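You operate a simulated robot arm through the tools that you are given. There is no shell and no other tool.

You are at the controls of a simulated robot arm. One attempt, no reset.

## Task
The rig motor turns backward: put the SWAP adapter in its lead and prove it follows the arrow.
Fine: isolator off before any plug moves; run it, stop it, isolator off again.

It is judged by the outcome, as a careful person would: the job done as asked, and still so three seconds after it is handed in. It fails if anything else is knocked over, pushed out of place, dropped, spilled or broken.

## Robot
A 7-joint arm with a four-finger gripper, fixed in place. Base frame: the origin is at the foot of the arm, x ahead of it, y to its left, z up. Lengths are in m, angles in degrees, forces in N, time in s.
Its first joint turns from -69.0 to 172.0 degrees. Payload 3.67 kg.
The tool frame sits at the grasp point between the pads (the TCP): z along the fingers, y along the line on which they close. The tips reach 0.028 m beyond it. The gripper opens to 0.112 m. The gripper's body begins 0.073 m behind the TCP.
Orientation is that of the tool frame in the base frame, as a unit quaternion [w, x, y, z]. With the fingers straight down and closing along the base's y, the tool's x points along the base's -x, its y along +y and its z along -z.

## Interface
- The arm moves only by the tool servo_tool. Its argument "series" is a list that holds one entry, the list of rows, each a list of 7 numbers: the gripper command, from -1 (shut) to 1 (fully open), values between in proportion, then the shift along the tool's x, y, z in units of 50 mm (1.0 is 50 mm), then the turn, a rotation vector about the tool's x, y, z in units of 8 degrees (1.0 is 8 degrees). In form: [[[gripper, tx, ty, tz, wx, wy, wz], ...]]. A call has 1 to 20 rows; each row shifts and turns the commanded pose from where the row before left it, along the tool's axes as they then stand. A call with a number of a shift or a turn outside -1 to 1 is refused whole. Each row takes 0.2 s and may step no farther than 0.05 m and 8.6 degrees from the row before; otherwise, or with a gripper value out of range, the whole call is refused. Where a pose cannot be reached the arm comes as near as it can. A force on the tool above 40 N (or 10 N above the force at the start of the call, whichever is more), or a blocked arm, ends the call early, and 0.2 s more pass. The fingers move at their own pace and stop on an object; they squeeze with about 40 N. The grip force told is the motor's: it shows also when the fingers shut on nothing. Time passes only in rows, and 0.2 s behind the last, so rows that do not move let the fingers close. The reply holds the time, the measured pose of the TCP, the force on the tool along the base axes, the opening and the grip force, in the units named above and with some noise, with the torque about the TCP (base axes, N m) and any sound that the robot's microphone picked up.
- Cameras (640 x 400 px; columns grow to the right, rows downward): "scene" is fixed at [0.0498, -0.5004, 1.4987]; the picture's right is [-0.09, -1.00, 0.00], its down [-0.59, 0.05, -0.81] and it looks along [0.80, -0.07, -0.59] (base axes); focal length 359 px, centre (320, 200). "wrist" rides on the gripper at [0.06, -0.018, -0.104] in the tool frame; the picture's right is [0.29, 0.96, 0.00], its down [-0.80, 0.24, -0.55] and it looks along [-0.53, 0.16, 0.83] (tool axes); focal length 234 px, centre (320, 200). There is no depth. A picture from a camera that has moved, and an enlarged one, comes with that camera's place and axes in the base frame and with its lens.
- get_image(camera): a new picture of that camera. No time passes.
- move_column(by): slides the trunk up (or, below 0, down) by that many m; the arm rides with it, the base frame stays. It gives what a move gives, with no picture.
- zoom(camera, box): a new picture of the part [left, top, right, bottom] of that camera's present view, enlarged. No time passes.
- close_job(): hands the job in; it is judged then, once.

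Nothing tells you positions but the pictures and the camera data. Unless the task says otherwise, let go and move clear before handing in.

The tools are called after "Call:" as name(argument=value, ...) on one line, values as JSON. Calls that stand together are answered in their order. servo_tool: Moves the arm, as the interface text tells. Its arguments: {"type":"object","properties":{"series":{"type":"array"}},"required":["series"]} The other tools are called the same way: move_column (by) slides the trunk up or down; get_image (camera) takes a picture; zoom (camera, box) takes an enlarged picture of a part of a camera's view; close_job () hands the job in.

At the start:

```text
time_s: 0.0
tcp_pos: [0.532, -0.5049, 1.2836]
tool_rot: [0.0, 0.0, 1.0, 0.0]
contact_force: [0.0, -0.7, -0.5]
moment: [0.01, 0.03, -0.03]
grip_width: 0.112
gripper_force: 0.0
trunk travel left (down, up): [-0.625, 0.215]
```

scene: 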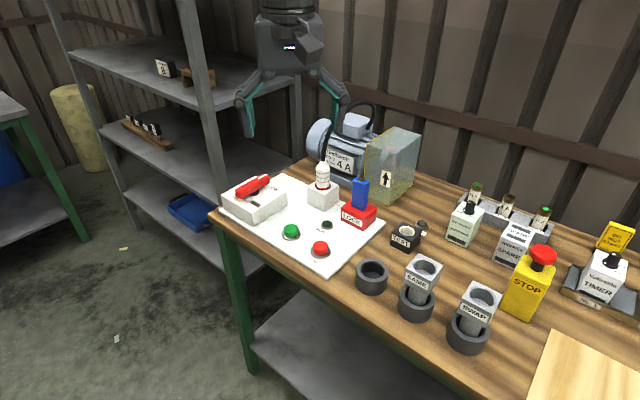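
wrist: 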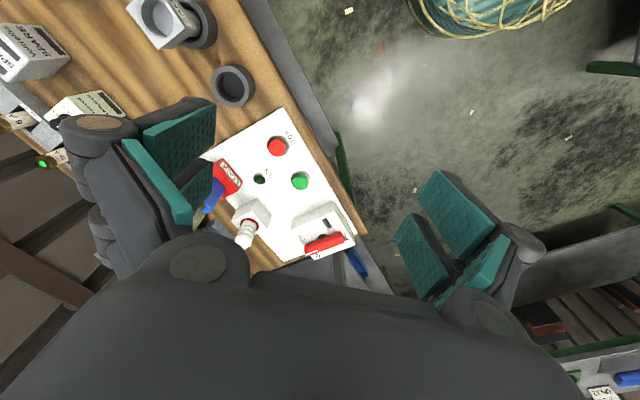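

I see a workbench with a white control panel (red-handled isolator, green and red buttons, a socket/plug, a blue/red LOCK item), a motor behind a guard with an arrow, and SAME/SWAP adapters in holders. I'll zoom in to understand each item before moving.

Call:
zoom(camera="scene", box=[210, 150, 390, 270])

Call:
zoom(camera="scene", box=[340, 220, 520, 360])

Call:
zoom(camera="scene", box=[290, 90, 440, 210])

Call:
zoom(camera="scene", box=[430, 170, 640, 330])

Call:
zoom(camera="wrist", box=[180, 100, 380, 280])

```text
3.33 times, centred on (300, 210) of scene
camera zoom: at [0.0498, -0.5004, 1.4987], right [-0.09, -1.0, 0.0], down [-0.59, 0.05, -0.81], along [0.8, -0.07, -0.59], focal length 1196 px, centre (387, 167)
```

zoom: 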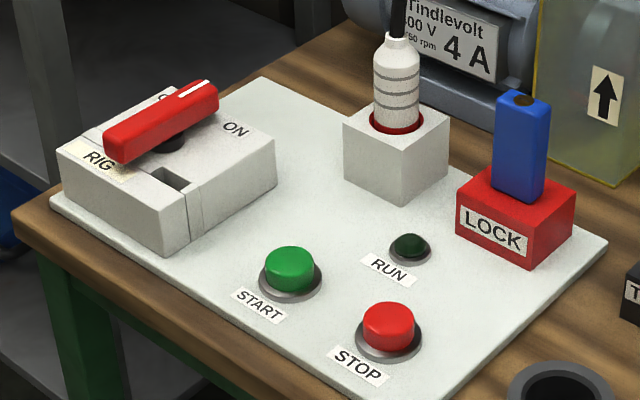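

```text
2.86 times, centred on (430, 290) of scene
camera zoom: at [0.0498, -0.5004, 1.4987], right [-0.09, -1.0, 0.0], down [-0.59, 0.05, -0.81], along [0.8, -0.07, -0.59], focal length 1025 px, centre (6, -57)
```

zoom: 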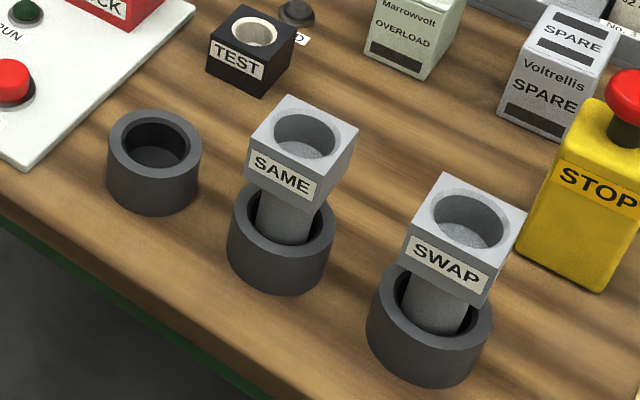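

```text
3.33 times, centred on (365, 150) of scene
camera zoom: at [0.0498, -0.5004, 1.4987], right [-0.09, -1.0, 0.0], down [-0.59, 0.05, -0.81], along [0.8, -0.07, -0.59], focal length 1196 px, centre (170, 367)
```

zoom: 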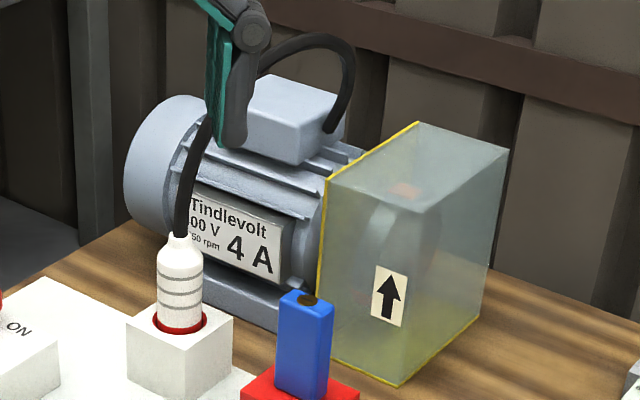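

```text
2.50 times, centred on (535, 250) of scene
camera zoom: at [0.0498, -0.5004, 1.4987], right [-0.09, -1.0, 0.0], down [-0.59, 0.05, -0.81], along [0.8, -0.07, -0.59], focal length 897 px, centre (-218, 75)
```

zoom: 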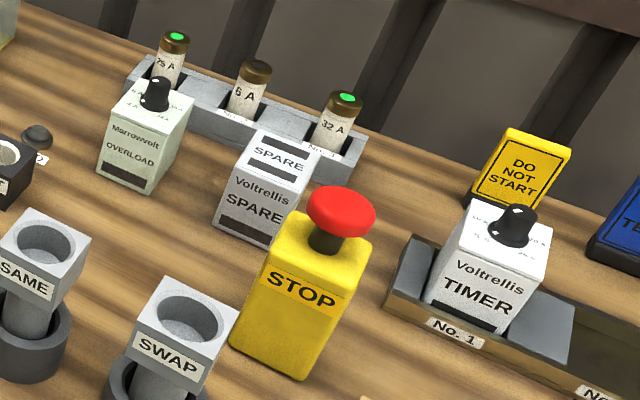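

```text
2.22 times, centred on (280, 190) of wrist
camera zoom: at [0.4725, -0.5235, 1.3883], right [-0.29, 0.96, 0.0], down [0.8, 0.24, 0.55], along [0.53, 0.16, -0.83], focal length 520 px, centre (409, 222)
```

zoom: 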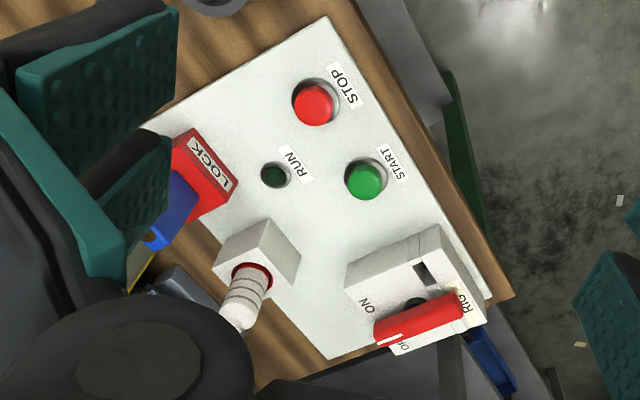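

The control panel lies around x 0.65–0.95, y −0.4 to −0.65, with a surface near z 0.87. I'll zoom tighter on the isolator, the lock block, the plug and the adapters before moving.

Call:
zoom(camera="scene", box=[215, 165, 295, 225])

Call:
zoom(camera="scene", box=[300, 150, 390, 240])

Call:
zoom(camera="scene", box=[350, 120, 430, 210])

Call:
zoom(camera="scene", box=[380, 205, 450, 260])

Call:
zoom(camera="wrist", box=[270, 190, 370, 280])

Call:
zoom(camera="scene", box=[540, 210, 640, 320])

```text
6.67 times, centred on (255, 195) of scene
camera zoom: at [0.0498, -0.5004, 1.4987], right [-0.09, -1.0, 0.0], down [-0.59, 0.05, -0.81], along [0.8, -0.07, -0.59], focal length 2392 px, centre (753, 233)
```

zoom: 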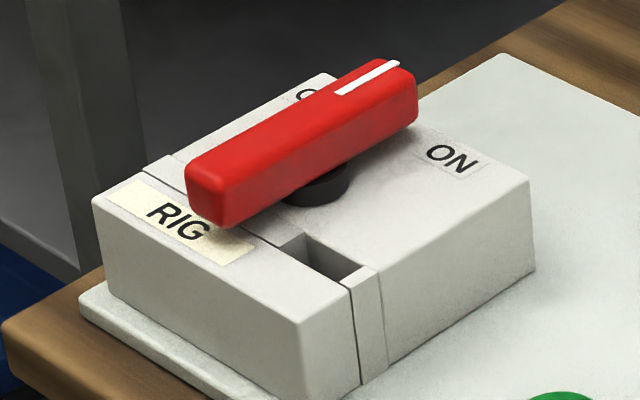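

```text
4.44 times, centred on (345, 195) of scene
camera zoom: at [0.0498, -0.5004, 1.4987], right [-0.09, -1.0, 0.0], down [-0.59, 0.05, -0.81], along [0.8, -0.07, -0.59], focal length 1595 px, centre (209, 222)
```

zoom: 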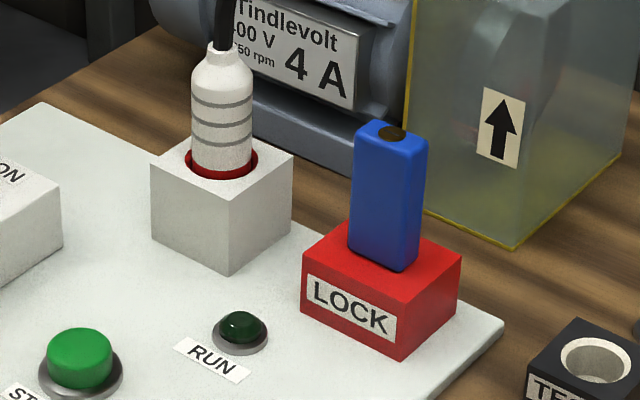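

```text
4.44 times, centred on (390, 165) of scene
camera zoom: at [0.0498, -0.5004, 1.4987], right [-0.09, -1.0, 0.0], down [-0.59, 0.05, -0.81], along [0.8, -0.07, -0.59], focal length 1595 px, centre (9, 356)
```

zoom: 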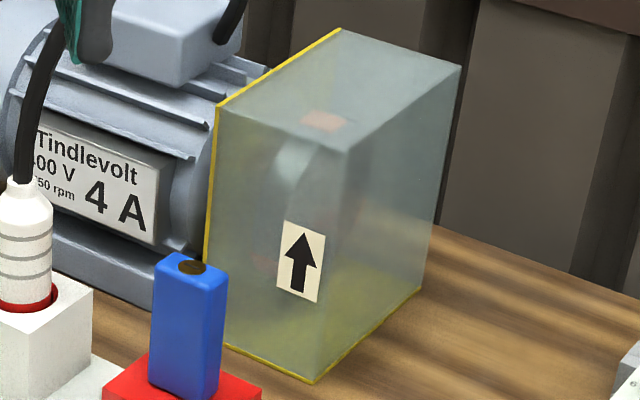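

```text
7.27 times, centred on (415, 232) of scene
camera zoom: at [0.0498, -0.5004, 1.4987], right [-0.09, -1.0, 0.0], down [-0.59, 0.05, -0.81], along [0.8, -0.07, -0.59], focal length 2610 px, centre (-371, -36)
```

zoom: 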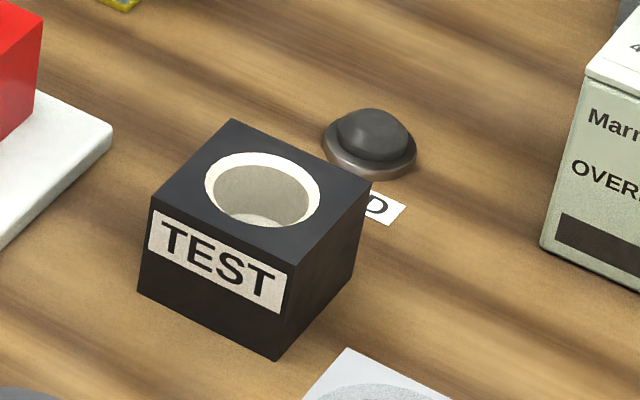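

```text
4.44 times, centred on (320, 235) of wrist
camera zoom: at [0.4725, -0.5235, 1.3883], right [-0.29, 0.96, 0.0], down [0.8, 0.24, 0.55], along [0.53, 0.16, -0.83], focal length 1041 px, centre (320, 44)
```

zoom: 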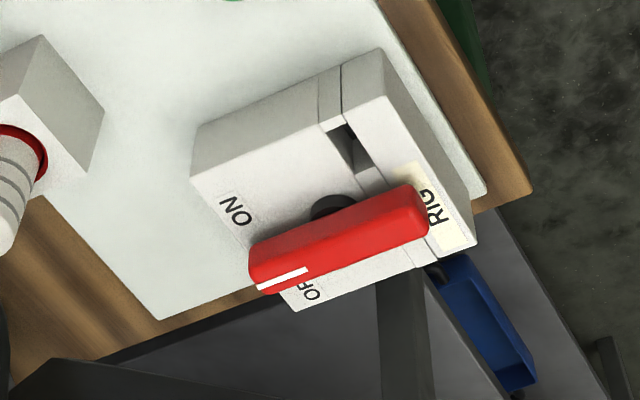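

```text
3.64 times, centred on (590, 265) of scene
camera zoom: at [0.0498, -0.5004, 1.4987], right [-0.09, -1.0, 0.0], down [-0.59, 0.05, -0.81], along [0.8, -0.07, -0.59], focal length 1305 px, centre (-662, -36)
```

zoom: 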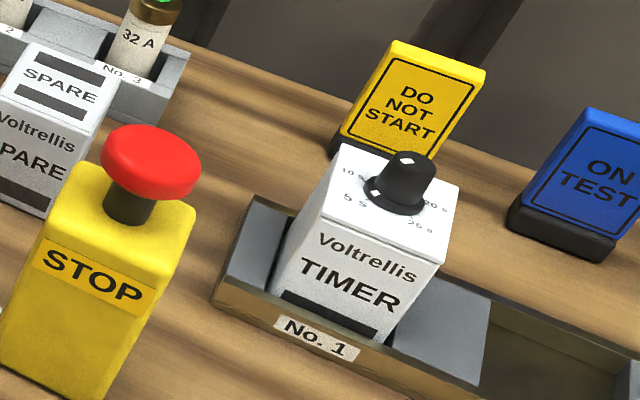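

The isolator handle's white stripe seems to lie between or near the ON label, so I need a top-down look. I'll move the arm over the panel at a safe height (about z 1.2) and look with the wrist camera.

Call:
servo_tool(series=[[[1, -0.79, 0.28, 0.4, 0, 0, 0], [1, -0.79, 0.28, 0.4, 0, 0, 0], [1, -0.79, 0.28, 0.4, 0, 0, 0], [1, -0.79, 0.28, 0.4, 0, 0, 0], [1, 0, 0, 0, 0, 0, 0]]])

Call:
get_image(camera="wrist")

Call:
get_image(camera="scene")

```text
time_s: 1.2
tcp_pos: [0.6905, -0.4497, 1.206]
tool_rot: [0.001, 0.001, 1.0, 0.0]
contact_force: [-0.5, -0.4, -0.1]
moment: [-0.01, -0.04, 0.02]
grip_width: 0.1121
gripper_force: 0.0
trunk travel left (down, up): [-0.625, 0.215]
```

```text
taken
camera wrist: at [0.6293, -0.4683, 1.3108], right [-0.29, 0.96, 0.0], down [0.8, 0.24, 0.56], along [0.53, 0.16, -0.83], focal length 234 px, centre (320, 200)
```

wrist: 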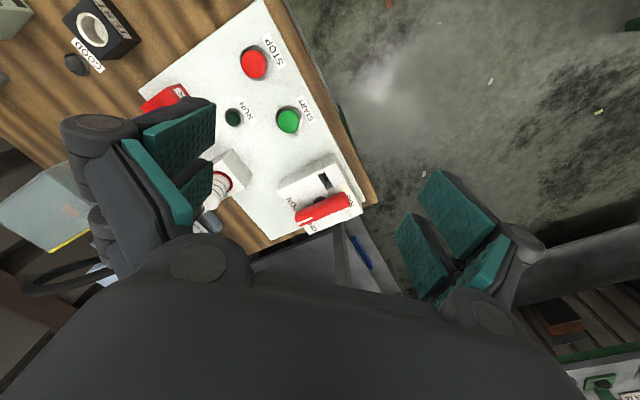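

```text
taken
```

scene: 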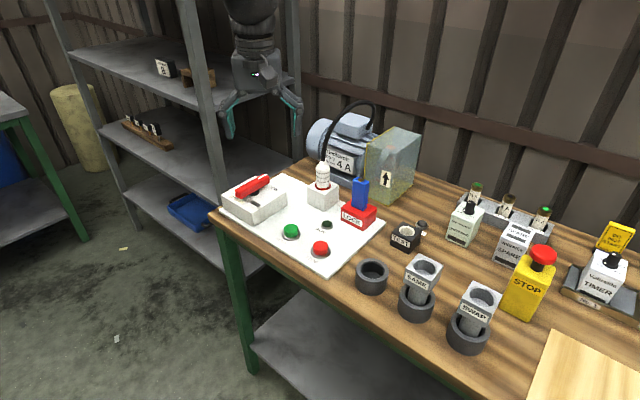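

The arm is now above the panel with a clear view of the isolator. I'll enlarge the wrist view to read the handle's setting.

Call:
zoom(camera="wrist", box=[260, 150, 380, 240])

Call:
zoom(camera="wrist", box=[130, 20, 350, 230])

```text
4.44 times, centred on (320, 195) of wrist
camera zoom: at [0.6293, -0.4683, 1.3108], right [-0.29, 0.96, 0.0], down [0.8, 0.24, 0.56], along [0.53, 0.16, -0.83], focal length 1041 px, centre (320, 222)
```

zoom: 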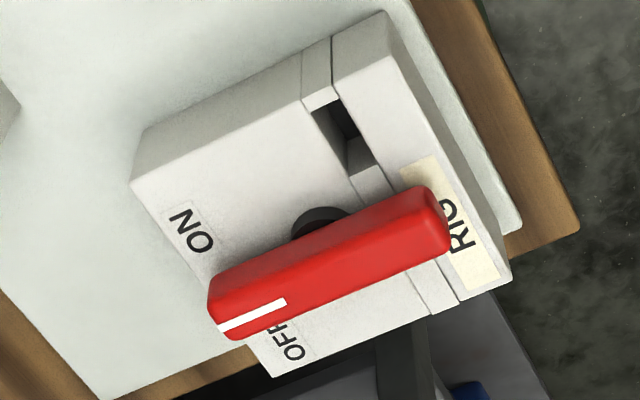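

```text
1.90 times, centred on (240, 125) of wrist
camera zoom: at [0.6293, -0.4683, 1.3108], right [-0.29, 0.96, 0.0], down [0.8, 0.24, 0.56], along [0.53, 0.16, -0.83], focal length 446 px, centre (472, 343)
```

zoom: 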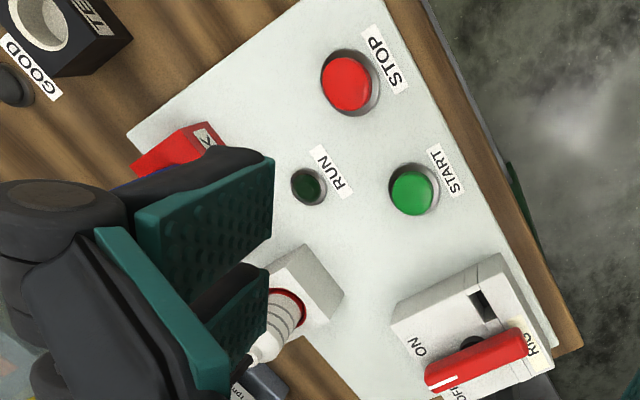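

The box top is at about z 0.917, a 0.13 m square centred near (0.886, −0.389) and turned 45°. The handle seems to point between ON and OFF, so I'll go lower for a closer look before deciding.

Call:
servo_tool(series=[[[1, -0.48, 0.08, 0.63, 0, 0, 0], [1, -0.48, 0.08, 0.63, 0, 0, 0], [1, -0.48, 0.08, 0.63, 0, 0, 0], [1, -0.48, 0.08, 0.63, 0, 0, 0], [1, 0, 0, 0, 0, 0, 0]]])

Call:
get_image(camera="wrist")

Call:
zoom(camera="wrist", box=[240, 120, 400, 240])

Call:
zoom(camera="scene", box=[215, 155, 315, 235])

```text
time_s: 2.4
tcp_pos: [0.7857, -0.4326, 1.0783]
tool_rot: [0.001, 0.0, 1.0, 0.0]
contact_force: [-0.2, 0.0, 0.0]
moment: [-0.03, -0.07, -0.02]
grip_width: 0.1118
gripper_force: 0.1
trunk travel left (down, up): [-0.625, 0.215]
```

```text
taken
camera wrist: at [0.7257, -0.4515, 1.1834], right [-0.29, 0.96, 0.0], down [0.8, 0.24, 0.56], along [0.53, 0.16, -0.83], focal length 234 px, centre (320, 200)
```

wrist: 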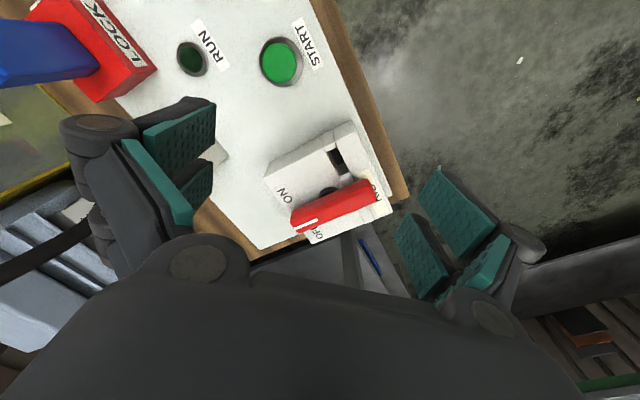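

```text
3.33 times, centred on (320, 180) of wrist
camera zoom: at [0.7257, -0.4515, 1.1834], right [-0.29, 0.96, 0.0], down [0.8, 0.24, 0.56], along [0.53, 0.16, -0.83], focal length 781 px, centre (320, 267)
```

zoom: 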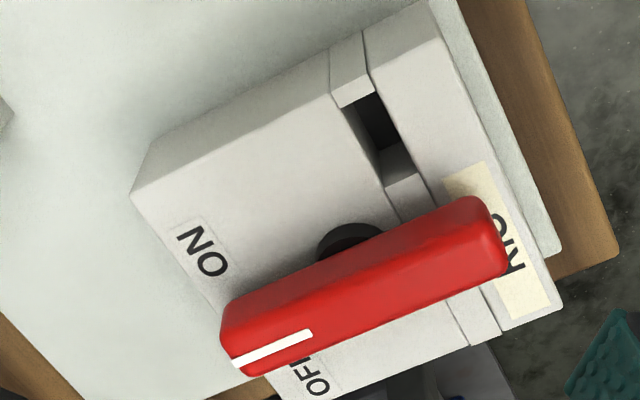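

```text
5.00 times, centred on (265, 195) of scene
camera zoom: at [0.0498, -0.5004, 1.4987], right [-0.09, -1.0, 0.0], down [-0.59, 0.05, -0.81], along [0.8, -0.07, -0.59], focal length 1794 px, centre (595, 225)
```

zoom: 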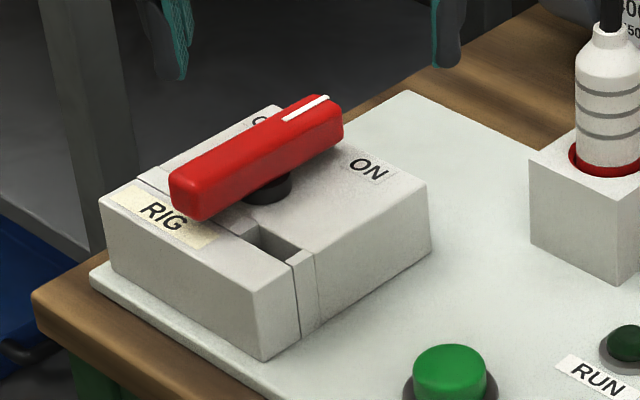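

The handle pointer lies along the box's axis, roughly midway between ON and OFF (OFF is counter-clockwise from above), so I won't assume its state. I'll bring the gripper over the handle with the fingers straddling it, then look again.

Call:
servo_tool(series=[[[0.2, 0, 0, 0, 0, 0, 0.9375], [0.2, 0, 0, 0, 0, 0, 0.9375], [0.2, 0, 0, 0, 0, 0, 0.9375], [0.2, 0, 0, 0, 0, 0, 0.9375], [0.2, 0, 0, 0, 0, 0, 0.9375], [0.2, 0, 0, 0, 0, 0, 0.9375], [0.2, -0.263, 0.673, 0.187, 0, 0, 0], [0.2, -0.263, 0.673, 0.187, 0, 0, 0], [0.2, -0.263, 0.673, 0.187, 0, 0, 0], [0.2, 0, 0, 0, 0, 0, 0]]])

Call:
get_image(camera="wrist")

Call:
get_image(camera="scene")

```text
time_s: 4.6
tcp_pos: [0.8848, -0.3892, 1.0502]
tool_rot: [0.0, 0.383, 0.924, 0.001]
contact_force: [-0.6, 0.2, -0.6]
moment: [0.02, -0.02, 0.0]
grip_width: 0.0672
gripper_force: 0.1
trunk travel left (down, up): [-0.625, 0.215]
```

```text
taken
camera wrist: at [0.829, -0.3607, 1.1553], right [0.47, 0.88, 0.0], down [0.73, -0.39, 0.55], along [0.49, -0.26, -0.83], focal length 234 px, centre (320, 200)
```

wrist: 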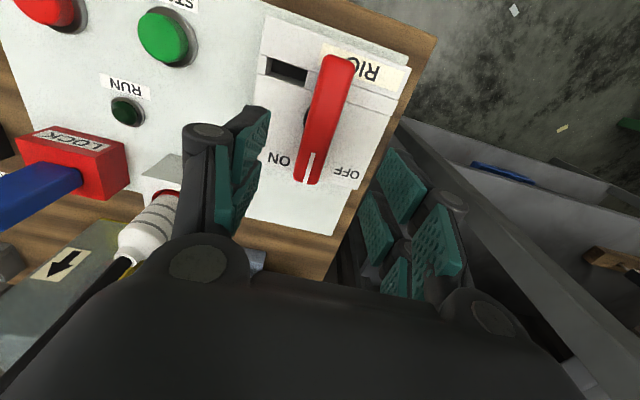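

```text
taken
```

scene: 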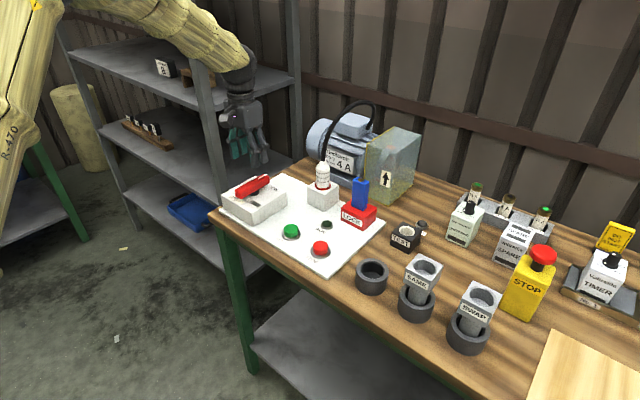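

The arm reaches over the handle exactly. I'll zoom in on the handle and labels from this viewpoint.

Call:
zoom(camera="wrist", box=[250, 40, 410, 200])

Call:
zoom(camera="wrist", box=[0, 130, 220, 290])

```text
2.50 times, centred on (330, 120) of wrist
camera zoom: at [0.829, -0.3607, 1.1553], right [0.47, 0.88, 0.0], down [0.73, -0.39, 0.55], along [0.49, -0.26, -0.83], focal length 585 px, centre (295, 400)
```

zoom: 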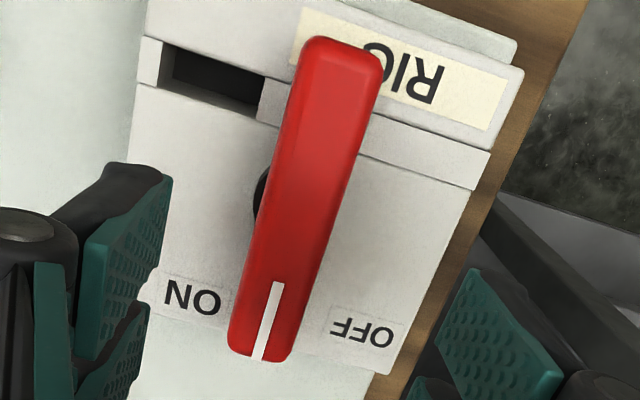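

```text
2.50 times, centred on (110, 210) of wrist
camera zoom: at [0.829, -0.3607, 1.1553], right [0.47, 0.88, 0.0], down [0.73, -0.39, 0.55], along [0.49, -0.26, -0.83], focal length 585 px, centre (845, 175)
```

zoom: 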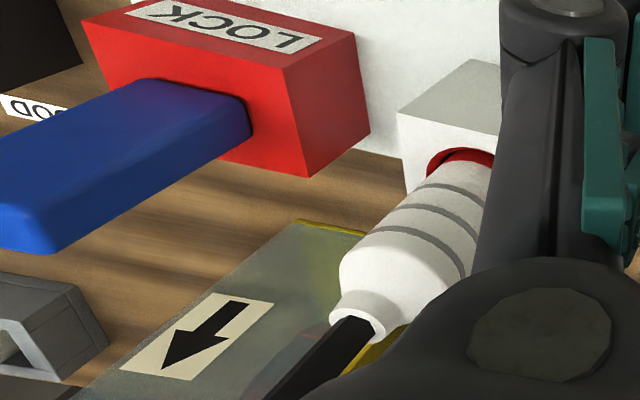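

The handle really does sit midway between ON and OFF: a 0.11 m bar centred at (0.885, −0.390) with its top near z 0.952. I'll descend around it without closing yet, to check the arm still reaches.

Call:
servo_tool(series=[[[0.2, 0, 0, 0.62, 0, 0, 0], [0.2, 0, 0, 0.62, 0, 0, 0], [0.2, 0, 0, 0.6, 0, 0, 0], [0.2, 0, 0, 0, 0, 0, 0]]])

Call:
get_image(camera="wrist")

Call:
zoom(camera="scene", box=[205, 130, 345, 240])

```text
time_s: 5.6
tcp_pos: [0.8859, -0.3881, 0.9573]
tool_rot: [0.0, 0.383, 0.924, 0.0]
contact_force: [-0.2, -0.4, 0.2]
moment: [0.0, 0.0, -0.01]
grip_width: 0.0671
gripper_force: 0.1
trunk travel left (down, up): [-0.625, 0.215]
```

```text
taken
camera wrist: at [0.8303, -0.3586, 1.0626], right [0.47, 0.88, 0.0], down [0.73, -0.39, 0.55], along [0.49, -0.26, -0.83], focal length 234 px, centre (320, 200)
```

wrist: 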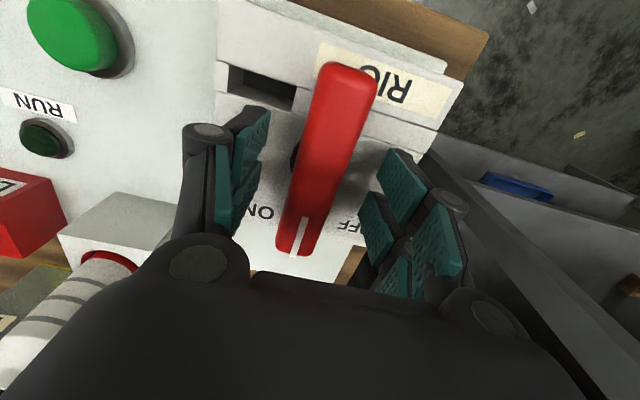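

```text
3.64 times, centred on (275, 185) of scene
camera zoom: at [0.0498, -0.5004, 1.4987], right [-0.09, -1.0, 0.0], down [-0.59, 0.05, -0.81], along [0.8, -0.07, -0.59], focal length 1305 px, centre (484, 254)
```

zoom: 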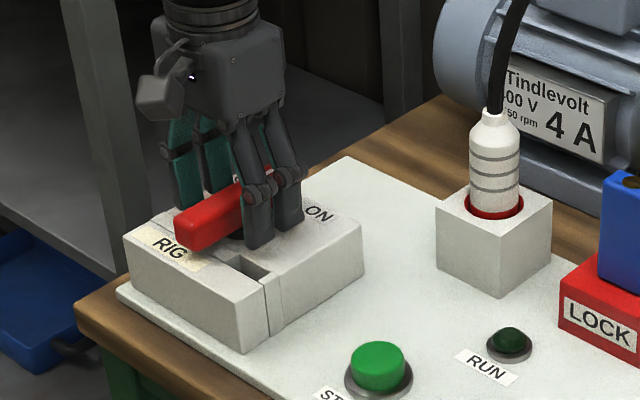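

The fingers straddle the handle and there's no contact yet. I'll close on it, then turn it a little toward OFF (counter-clockwise from above, a negative turn about tool z).

Call:
servo_tool(series=[[[-1, 0, 0, 0, 0, 0, 0], [-1, 0, 0, 0, 0, 0, 0], [-1, 0, 0, 0, 0, 0, 0]]])

Call:
servo_tool(series=[[[-1, 0, 0, 0, 0, 0, -0.6], [-1, 0, 0, 0, 0, 0, -0.6], [-1, 0, 0, 0, 0, 0, 0]]])

Call:
get_image(camera="wrist")

Call:
zoom(camera="scene", box=[205, 130, 345, 240])

```text
time_s: 6.4
tcp_pos: [0.885, -0.391, 0.9556]
tool_rot: [-0.002, 0.383, 0.924, 0.001]
contact_force: [-11.1, -7.1, -5.0]
moment: [-0.68, 0.06, 0.06]
grip_width: 0.0306
gripper_force: 44.9
trunk travel left (down, up): [-0.625, 0.215]
```

```text
time_s: 7.2
tcp_pos: [0.8843, -0.3903, 0.9559]
tool_rot: [-0.001, 0.304, 0.953, 0.0]
contact_force: [-17.4, -6.8, -11.8]
moment: [-0.47, 0.04, -0.13]
grip_width: 0.0309
gripper_force: 44.7
trunk travel left (down, up): [-0.625, 0.215]
```

```text
taken
camera wrist: at [0.8256, -0.3707, 1.0612], right [0.32, 0.95, 0.0], down [0.79, -0.27, 0.55], along [0.52, -0.18, -0.83], focal length 234 px, centre (320, 200)
```

wrist: 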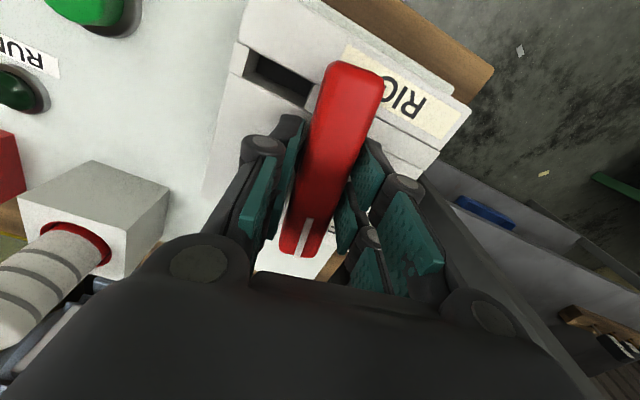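

```text
3.64 times, centred on (275, 185) of scene
camera zoom: at [0.0498, -0.5004, 1.4987], right [-0.09, -1.0, 0.0], down [-0.59, 0.05, -0.81], along [0.8, -0.07, -0.59], focal length 1305 px, centre (484, 254)
```

zoom: 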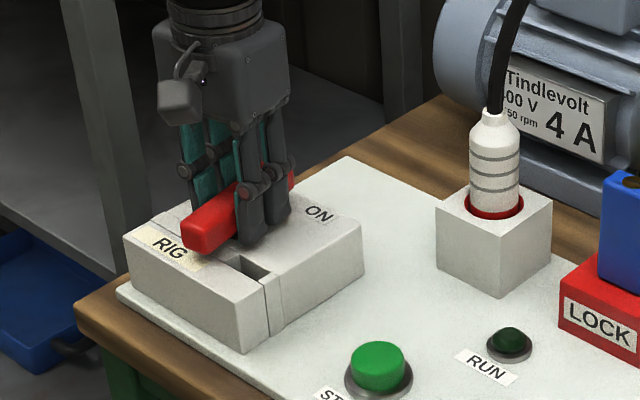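

The handle follows the gripper with almost no resisting torque, so it's free to turn. I'll continue toward OFF in small steps, trimming the slight side load.

Call:
servo_tool(series=[[[-1, 0.01, -0.03, 0.02, 0, 0, -0.6], [-1, 0, 0, 0, 0, 0, -0.6], [-1, 0, 0, 0, 0, 0, -0.6], [-1, 0, 0, 0, 0, 0, 0]]])

Call:
get_image(camera="wrist")

```text
time_s: 8.2
tcp_pos: [0.8865, -0.3892, 0.9566]
tool_rot: [0.001, 0.181, 0.983, 0.0]
contact_force: [-9.3, 1.0, -6.6]
moment: [0.04, 0.23, -0.06]
grip_width: 0.0307
gripper_force: 45.1
trunk travel left (down, up): [-0.625, 0.215]
```

```text
taken
camera wrist: at [0.8224, -0.3856, 1.0611], right [0.07, 1.0, 0.0], down [0.83, -0.06, 0.55], along [0.55, -0.04, -0.83], focal length 234 px, centre (320, 200)
```

wrist: 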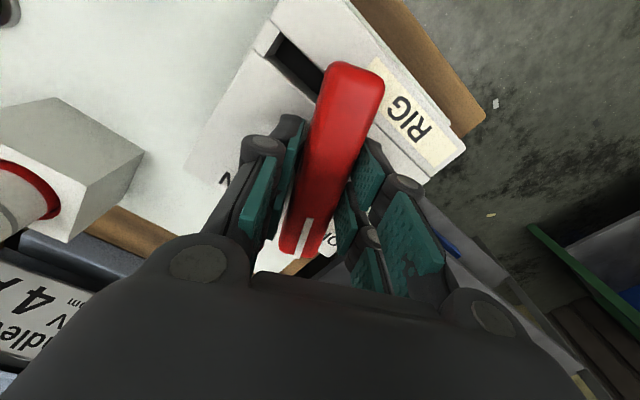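

The handle has turned about 24° without resistance and no click was reported. I'll keep going toward OFF and watch for a stop.

Call:
servo_tool(series=[[[-1, 0, 0, 0, 0, 0, -0.6], [-1, 0, 0, 0, 0, 0, -0.6], [-1, 0, 0, 0, 0, 0, -0.6], [-1, 0, 0, 0, 0, 0, 0]]])

Call:
zoom(camera="wrist", box=[180, 0, 500, 270])

Call:
zoom(camera="scene", box=[205, 130, 345, 240])

```text
time_s: 9.2
tcp_pos: [0.8858, -0.3884, 0.955]
tool_rot: [0.001, 0.056, 0.998, 0.0]
contact_force: [-1.7, 5.5, -7.4]
moment: [0.45, 0.05, -0.01]
grip_width: 0.0308
gripper_force: 44.8
trunk travel left (down, up): [-0.625, 0.215]
```

```text
1.48 times, centred on (340, 135) of wrist
camera zoom: at [0.8234, -0.4008, 1.0612], right [-0.18, 0.98, 0.0], down [0.82, 0.15, 0.55], along [0.55, 0.1, -0.83], focal length 347 px, centre (290, 296)
```

zoom: 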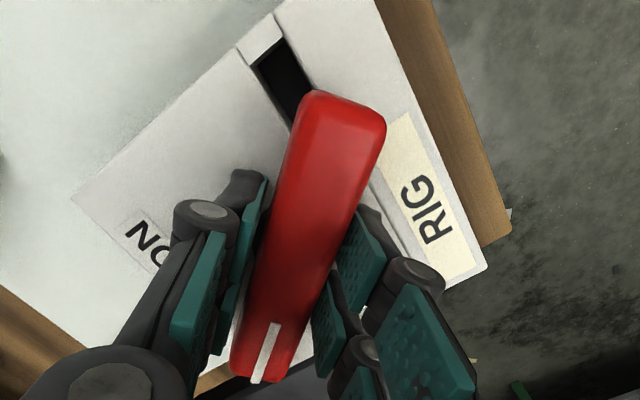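

```text
3.64 times, centred on (275, 185) of scene
camera zoom: at [0.0498, -0.5004, 1.4987], right [-0.09, -1.0, 0.0], down [-0.59, 0.05, -0.81], along [0.8, -0.07, -0.59], focal length 1305 px, centre (484, 254)
```

zoom: 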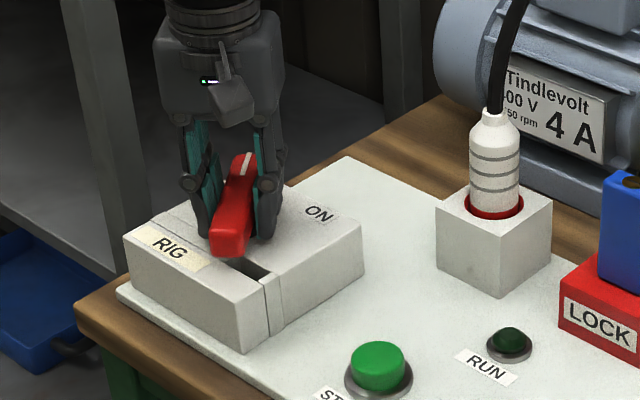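

The handle now points at the OFF label (about 39° turned) and still shows no stop. I'll nudge it a few degrees more to find the end of travel.

Call:
servo_tool(series=[[[-1, 0, 0, 0, 0, 0, -0.4], [-1, 0, 0, 0, 0, 0, -0.4], [-1, 0, 0, 0, 0, 0, 0]]])

Call:
servo_tool(series=[[[-1, 0, 0, 0, 0, 0, -0.4], [-1, 0, 0, 0, 0, 0, 0]]])

```text
time_s: 10.0
tcp_pos: [0.8859, -0.3887, 0.9567]
tool_rot: [0.0, 0.002, 1.0, 0.001]
contact_force: [2.9, 8.0, -3.6]
moment: [0.33, 0.06, -0.02]
grip_width: 0.0306
gripper_force: 45.0
trunk travel left (down, up): [-0.625, 0.215]
```

```text
time_s: 10.6
tcp_pos: [0.8861, -0.389, 0.955]
tool_rot: [0.0, -0.026, 1.0, 0.0]
contact_force: [4.5, 11.0, -5.1]
moment: [0.35, -1.01, -0.04]
grip_width: 0.0305
gripper_force: 44.9
trunk travel left (down, up): [-0.625, 0.215]
```

Still no hard stop at about 48° of turn. I'll check the handle's alignment with the OFF label.

Call:
get_image(camera="wrist")

Call:
zoom(camera="scene", box=[215, 150, 315, 230])

```text
taken
camera wrist: at [0.8261, -0.4106, 1.0612], right [-0.34, 0.94, 0.0], down [0.78, 0.28, 0.55], along [0.52, 0.19, -0.83], focal length 234 px, centre (320, 200)
```

wrist: 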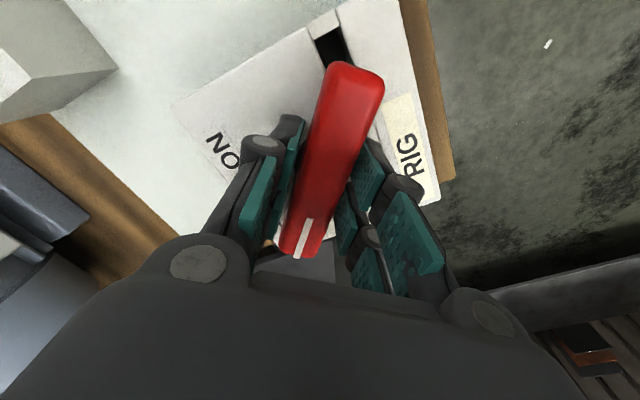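

```text
5.00 times, centred on (265, 190) of scene
camera zoom: at [0.0498, -0.5004, 1.4987], right [-0.09, -1.0, 0.0], down [-0.59, 0.05, -0.81], along [0.8, -0.07, -0.59], focal length 1794 px, centre (595, 250)
```

zoom: 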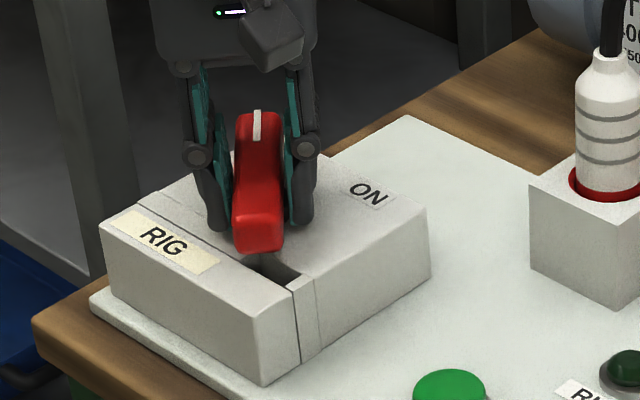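

The stripe is at the OFF label, slightly past its centre. I'll carry on in small steps to see whether there's an end stop or click.

Call:
servo_tool(series=[[[-1, 0, 0, 0, 0, 0, -0.5], [-1, 0, 0, 0, 0, 0, 0]]])

Call:
servo_tool(series=[[[-1, 0, 0, 0, 0, 0, -0.5], [-1, 0, 0, 0, 0, 0, 0]]])

```text
time_s: 11.2
tcp_pos: [0.8859, -0.3887, 0.9564]
tool_rot: [0.0, -0.061, 0.998, 0.0]
contact_force: [7.8, 10.1, -1.3]
moment: [0.3, 0.27, -0.02]
grip_width: 0.0305
gripper_force: 44.3
trunk travel left (down, up): [-0.625, 0.215]
```

```text
time_s: 11.8
tcp_pos: [0.885, -0.388, 0.9571]
tool_rot: [0.001, -0.096, 0.995, 0.0]
contact_force: [8.6, 8.4, 2.5]
moment: [0.31, 0.02, 0.0]
grip_width: 0.0306
gripper_force: 44.6
trunk travel left (down, up): [-0.625, 0.215]
```

Torque is still near zero at 56°. I'll check whether the handle is still turning with the fingers.

Call:
get_image(camera="wrist")

Call:
zoom(camera="scene", box=[215, 150, 315, 230])

```text
taken
camera wrist: at [0.8295, -0.4182, 1.0612], right [-0.47, 0.88, 0.0], down [0.74, 0.39, 0.55], along [0.49, 0.26, -0.83], focal length 234 px, centre (320, 200)
```

wrist: 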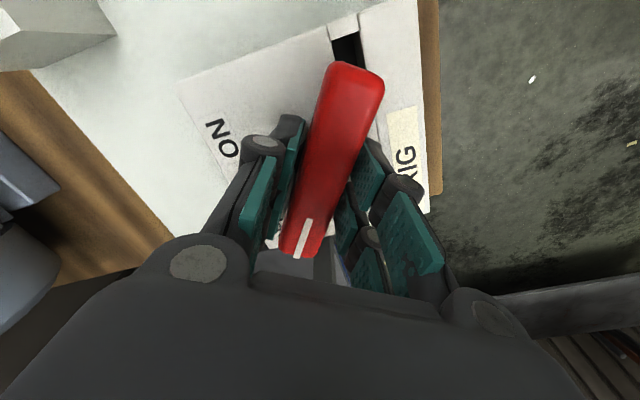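

```text
5.00 times, centred on (265, 190) of scene
camera zoom: at [0.0498, -0.5004, 1.4987], right [-0.09, -1.0, 0.0], down [-0.59, 0.05, -0.81], along [0.8, -0.07, -0.59], focal length 1794 px, centre (595, 250)
```

zoom: 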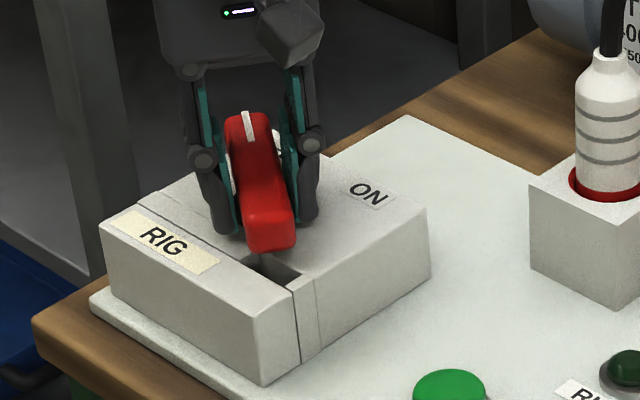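

The handle keeps following. I'll step further, watching torque, to find where the travel ends.

Call:
servo_tool(series=[[[-1, 0, 0, 0, 0, 0, -0.5], [-1, 0, 0, 0, 0, 0, 0]]])

Call:
servo_tool(series=[[[-1, 0, 0, 0, 0, 0, -0.5], [-1, 0, 0, 0, 0, 0, 0]]])

Call:
get_image(camera="wrist")

```text
time_s: 12.4
tcp_pos: [0.8856, -0.3876, 0.9556]
tool_rot: [0.0, -0.132, 0.991, -0.001]
contact_force: [10.2, 9.2, 0.3]
moment: [0.21, -0.74, 0.0]
grip_width: 0.0304
gripper_force: 45.6
trunk travel left (down, up): [-0.625, 0.215]
```

```text
time_s: 13.0
tcp_pos: [0.8851, -0.3876, 0.9568]
tool_rot: [0.0, -0.165, 0.986, 0.0]
contact_force: [11.1, 7.3, 0.8]
moment: [0.38, -0.41, 0.05]
grip_width: 0.0306
gripper_force: 44.6
trunk travel left (down, up): [-0.625, 0.215]
```

```text
taken
camera wrist: at [0.8341, -0.4255, 1.0612], right [-0.58, 0.81, 0.0], down [0.68, 0.49, 0.55], along [0.45, 0.32, -0.83], focal length 234 px, centre (320, 200)
```

wrist: 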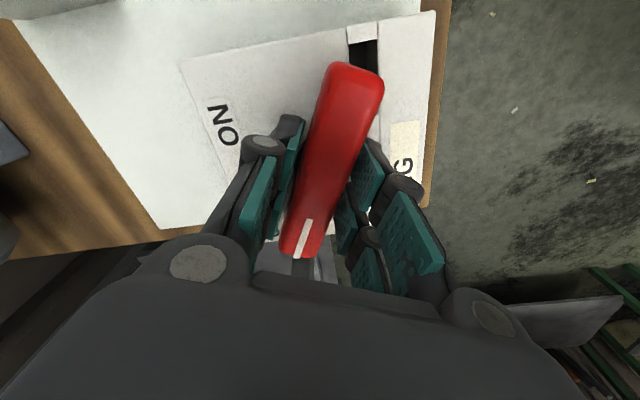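

The handle is at 64° and still free. A quarter-turn isolator would make sense: it started at ON, and OFF is at 90°. I'll continue toward a full quarter turn.

Call:
servo_tool(series=[[[-1, 0, 0, 0, 0, 0, -0.5], [-1, 0, 0, 0, 0, 0, -0.5], [-1, 0, 0, 0, 0, 0, -0.5], [-1, 0, 0, 0, 0, 0, 0]]])

Call:
servo_tool(series=[[[-1, 0, 0, 0, 0, 0, -0.5], [-1, 0, 0, 0, 0, 0, -0.5], [-1, 0, 0, 0, 0, 0, 0]]])

Call:
get_image(camera="wrist")

Call:
zoom(camera="scene", box=[205, 130, 345, 240])

```text
time_s: 14.0
tcp_pos: [0.8855, -0.3879, 0.9564]
tool_rot: [-0.001, -0.268, 0.963, 0.001]
contact_force: [-1.7, 16.2, -7.3]
moment: [0.42, -0.11, 0.08]
grip_width: 0.0308
gripper_force: 45.4
trunk travel left (down, up): [-0.625, 0.215]
```

```text
time_s: 14.8
tcp_pos: [0.8836, -0.3885, 0.9567]
tool_rot: [-0.001, -0.334, 0.943, 0.001]
contact_force: [-15.6, 15.8, -11.4]
moment: [0.07, 0.7, 0.07]
grip_width: 0.0299
gripper_force: 44.9
trunk travel left (down, up): [-0.625, 0.215]
```

```text
taken
camera wrist: at [0.8486, -0.441, 1.0613], right [-0.83, 0.56, 0.0], down [0.47, 0.69, 0.55], along [0.31, 0.46, -0.83], focal length 234 px, centre (320, 200)
```

wrist: 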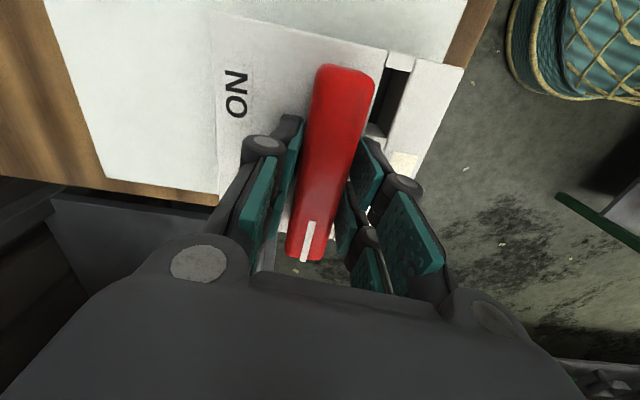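

```text
3.64 times, centred on (275, 185) of scene
camera zoom: at [0.0498, -0.5004, 1.4987], right [-0.09, -1.0, 0.0], down [-0.59, 0.05, -0.81], along [0.8, -0.07, -0.59], focal length 1305 px, centre (484, 254)
```

zoom: 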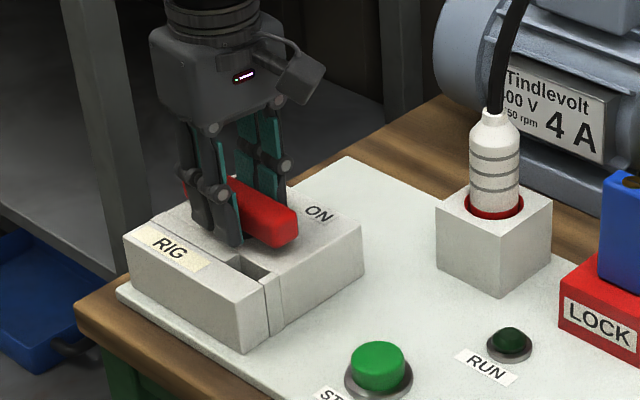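

The handle is now nearly parallel to the other box edge (about 85–90°) and side forces have begun to build, which suggests an end stop. One small nudge to confirm, then I'll release.

Call:
servo_tool(series=[[[-1, 0, 0, 0, 0, 0, -0.4], [-1, 0, 0, 0, 0, 0, 0]]])

Call:
servo_tool(series=[[[-1, 0, 0, 0, 0, 0, -0.4], [-1, 0, 0, 0, 0, 0, 0]]])

Call:
get_image(camera="wrist")

```text
time_s: 15.4
tcp_pos: [0.8851, -0.3891, 0.956]
tool_rot: [-0.001, -0.36, 0.933, 0.0]
contact_force: [-24.8, 16.3, -18.7]
moment: [0.43, 0.38, -0.51]
grip_width: 0.0298
gripper_force: 45.1
trunk travel left (down, up): [-0.625, 0.215]
```

```text
time_s: 16.0
tcp_pos: [0.8836, -0.3884, 0.9573]
tool_rot: [-0.001, -0.386, 0.922, 0.0]
contact_force: [-31.9, 16.2, -18.4]
moment: [0.13, 0.94, -0.13]
grip_width: 0.0303
gripper_force: 44.8
trunk travel left (down, up): [-0.625, 0.215]
```

```text
taken
camera wrist: at [0.8544, -0.4447, 1.062], right [-0.88, 0.47, 0.0], down [0.39, 0.74, 0.55], along [0.26, 0.49, -0.83], focal length 234 px, centre (320, 200)
```

wrist: 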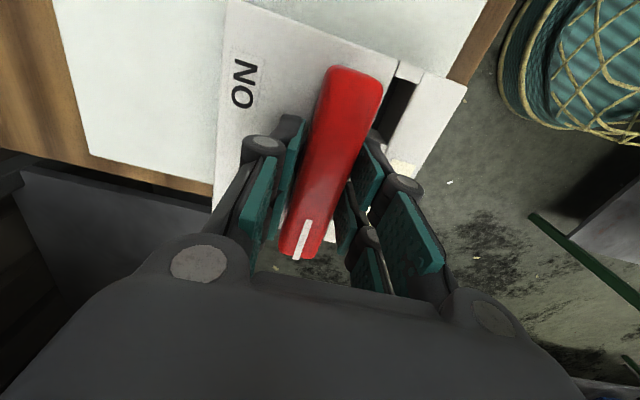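

The handle is at 90°, parallel with the box edge, and side force is rising, so this is the end of travel (OFF). I'll release, rise straight up, and inspect.

Call:
servo_tool(series=[[[0.3, 0, 0, 0, 0, 0, 0], [0.3, 0, 0, 0, 0, 0, 0], [0.3, 0, 0, -0.5, 0, 0, 0], [0.3, 0, 0, -0.9, 0, 0, 0], [0.3, 0, 0, -0.9, 0, 0, 0], [0.3, 0, 0, 0, 0, 0, 0]]])

Call:
get_image(camera="wrist")

Call:
zoom(camera="scene", box=[205, 130, 345, 240])

```text
time_s: 17.4
tcp_pos: [0.8882, -0.392, 1.0732]
tool_rot: [-0.001, -0.386, 0.922, 0.001]
contact_force: [0.4, 0.0, -0.4]
moment: [-0.01, 0.04, 0.0]
grip_width: 0.0726
gripper_force: 0.0
trunk travel left (down, up): [-0.625, 0.215]
```

```text
taken
camera wrist: at [0.8584, -0.4471, 1.1775], right [-0.88, 0.47, 0.0], down [0.39, 0.74, 0.55], along [0.26, 0.49, -0.83], focal length 234 px, centre (320, 200)
```

wrist: 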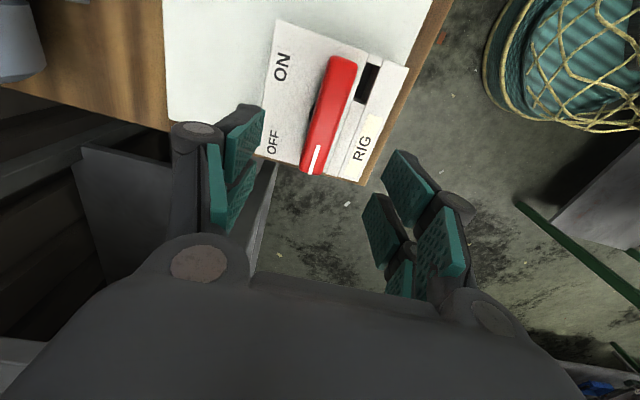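

```text
3.64 times, centred on (275, 185) of scene
camera zoom: at [0.0498, -0.5004, 1.4987], right [-0.09, -1.0, 0.0], down [-0.59, 0.05, -0.81], along [0.8, -0.07, -0.59], focal length 1305 px, centre (484, 254)
```

zoom: 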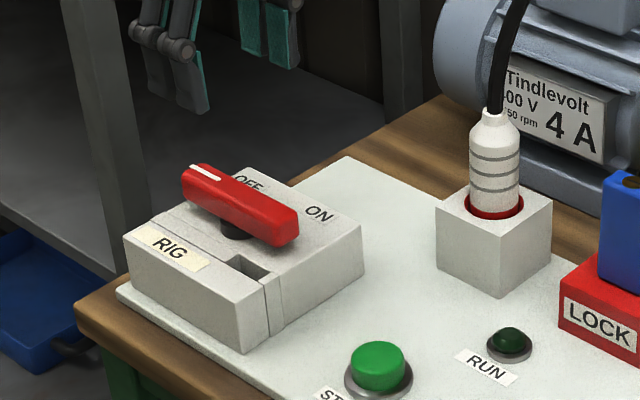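

The isolator now shows OFF: the stripe is beside the OFF label and the handle has made a full quarter turn from its start at ON. Next I'll back off and turn the wrist toward the plug to measure it and its surroundings.

Call:
servo_tool(series=[[[0.3, 0, 0, 0, 0, 0, 0.985], [0.3, 0, 0, 0, 0, 0, 0.985], [0.3, 0, 0, 0, 0, 0, 0.985], [0.3, 0, 0, 0, 0, 0, 0.985], [0.3, 0, 0, 0, 0, 0, 0.985], [0.3, 0, 0, 0, 0, 0, 0.985], [0.3, 0, 0, 0, 0, 0, 0.985], [0.3, 0, 0, 0, 0, 0, 0.985], [0.3, 0, 0, 0, 0, 0, 0.985], [0.3, 0, 0, 0, 0, 0, 0.985], [0.3, 0.478, -0.64, -0.2, 0, 0, 0], [0.3, 0.478, -0.64, -0.2, 0, 0, 0], [0.3, 0.478, -0.64, -0.2, 0, 0, 0], [0.3, 0.478, -0.64, -0.2, 0, 0, 0], [0.3, 0.478, -0.64, -0.2, 0, 0, 0], [0.3, 0, 0, 0, 0, 0, 0]]])

Call:
get_image(camera="wrist")

Call:
get_image(camera="scene")

```text
time_s: 20.8
tcp_pos: [0.6975, -0.4547, 1.1185]
tool_rot: [-0.001, 0.287, 0.958, 0.0]
contact_force: [0.4, 0.7, -0.4]
moment: [-0.03, 0.0, 0.0]
grip_width: 0.0727
gripper_force: 0.0
trunk travel left (down, up): [-0.625, 0.215]
```

```text
taken
camera wrist: at [0.636, -0.4375, 1.2241], right [0.29, 0.96, 0.0], down [0.8, -0.24, 0.55], along [0.53, -0.16, -0.83], focal length 234 px, centre (320, 200)
```

wrist: 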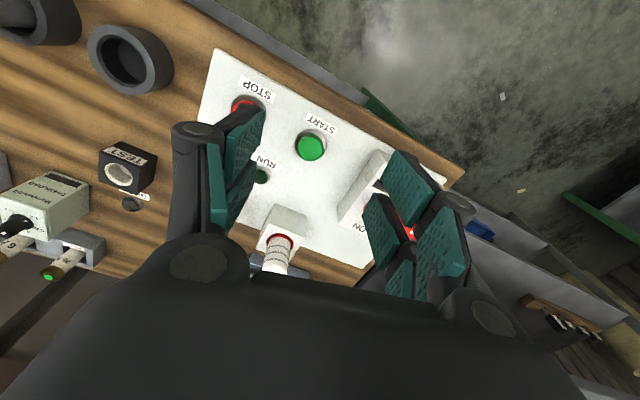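

```text
taken
```

scene: 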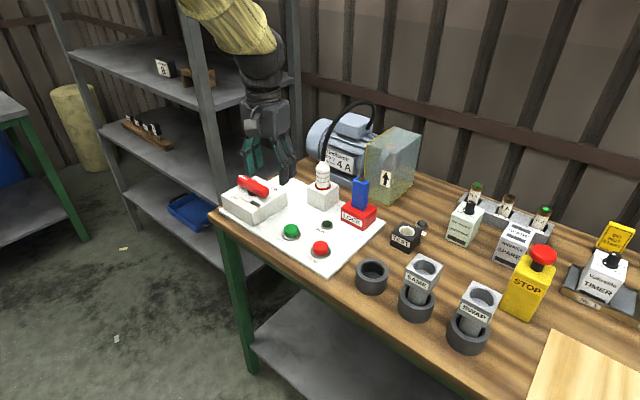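

The plug is visible just ahead of the gripper. I'll zoom on it, then tilt the fingers outward about 30° to gain reach and get a side view of the plug.

Call:
zoom(camera="wrist", box=[220, 180, 340, 290])

Call:
servo_tool(series=[[[0.3, 0, 0, 0, 0, -0.94, 0], [0.3, 0, 0, 0, 0, -0.94, 0], [0.3, 0, 0, 0, 0, -0.94, 0], [0.3, 0, 0, 0, 0, -0.94, 0], [0.3, 0, 0, 0, 0, 0, 0]]])

Call:
get_image(camera="wrist")

```text
3.64 times, centred on (280, 235) of wrist
camera zoom: at [0.636, -0.4375, 1.2241], right [0.29, 0.96, 0.0], down [0.8, -0.24, 0.55], along [0.53, -0.16, -0.83], focal length 852 px, centre (466, 73)
```

zoom: 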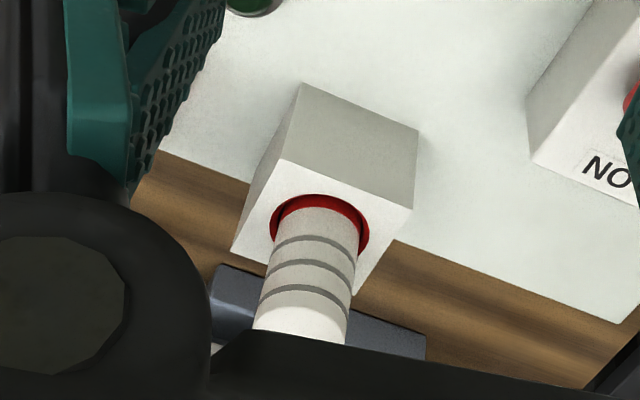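

```text
time_s: 22.0
tcp_pos: [0.6973, -0.4576, 1.1209]
tool_rot: [0.248, 0.279, 0.925, -0.074]
contact_force: [0.1, 0.0, 0.2]
moment: [0.02, -0.03, 0.05]
grip_width: 0.0727
gripper_force: 0.1
trunk travel left (down, up): [-0.625, 0.215]
```

```text
taken
camera wrist: at [0.6005, -0.4161, 1.1813], right [0.32, 0.94, -0.14], down [0.48, -0.03, 0.88], along [0.82, -0.35, -0.45], focal length 234 px, centre (320, 200)
```

wrist: 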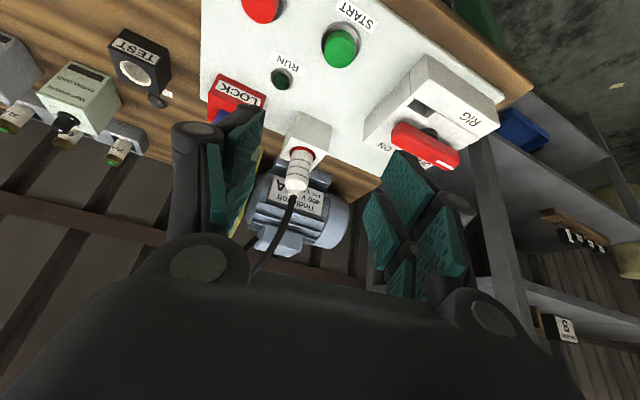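

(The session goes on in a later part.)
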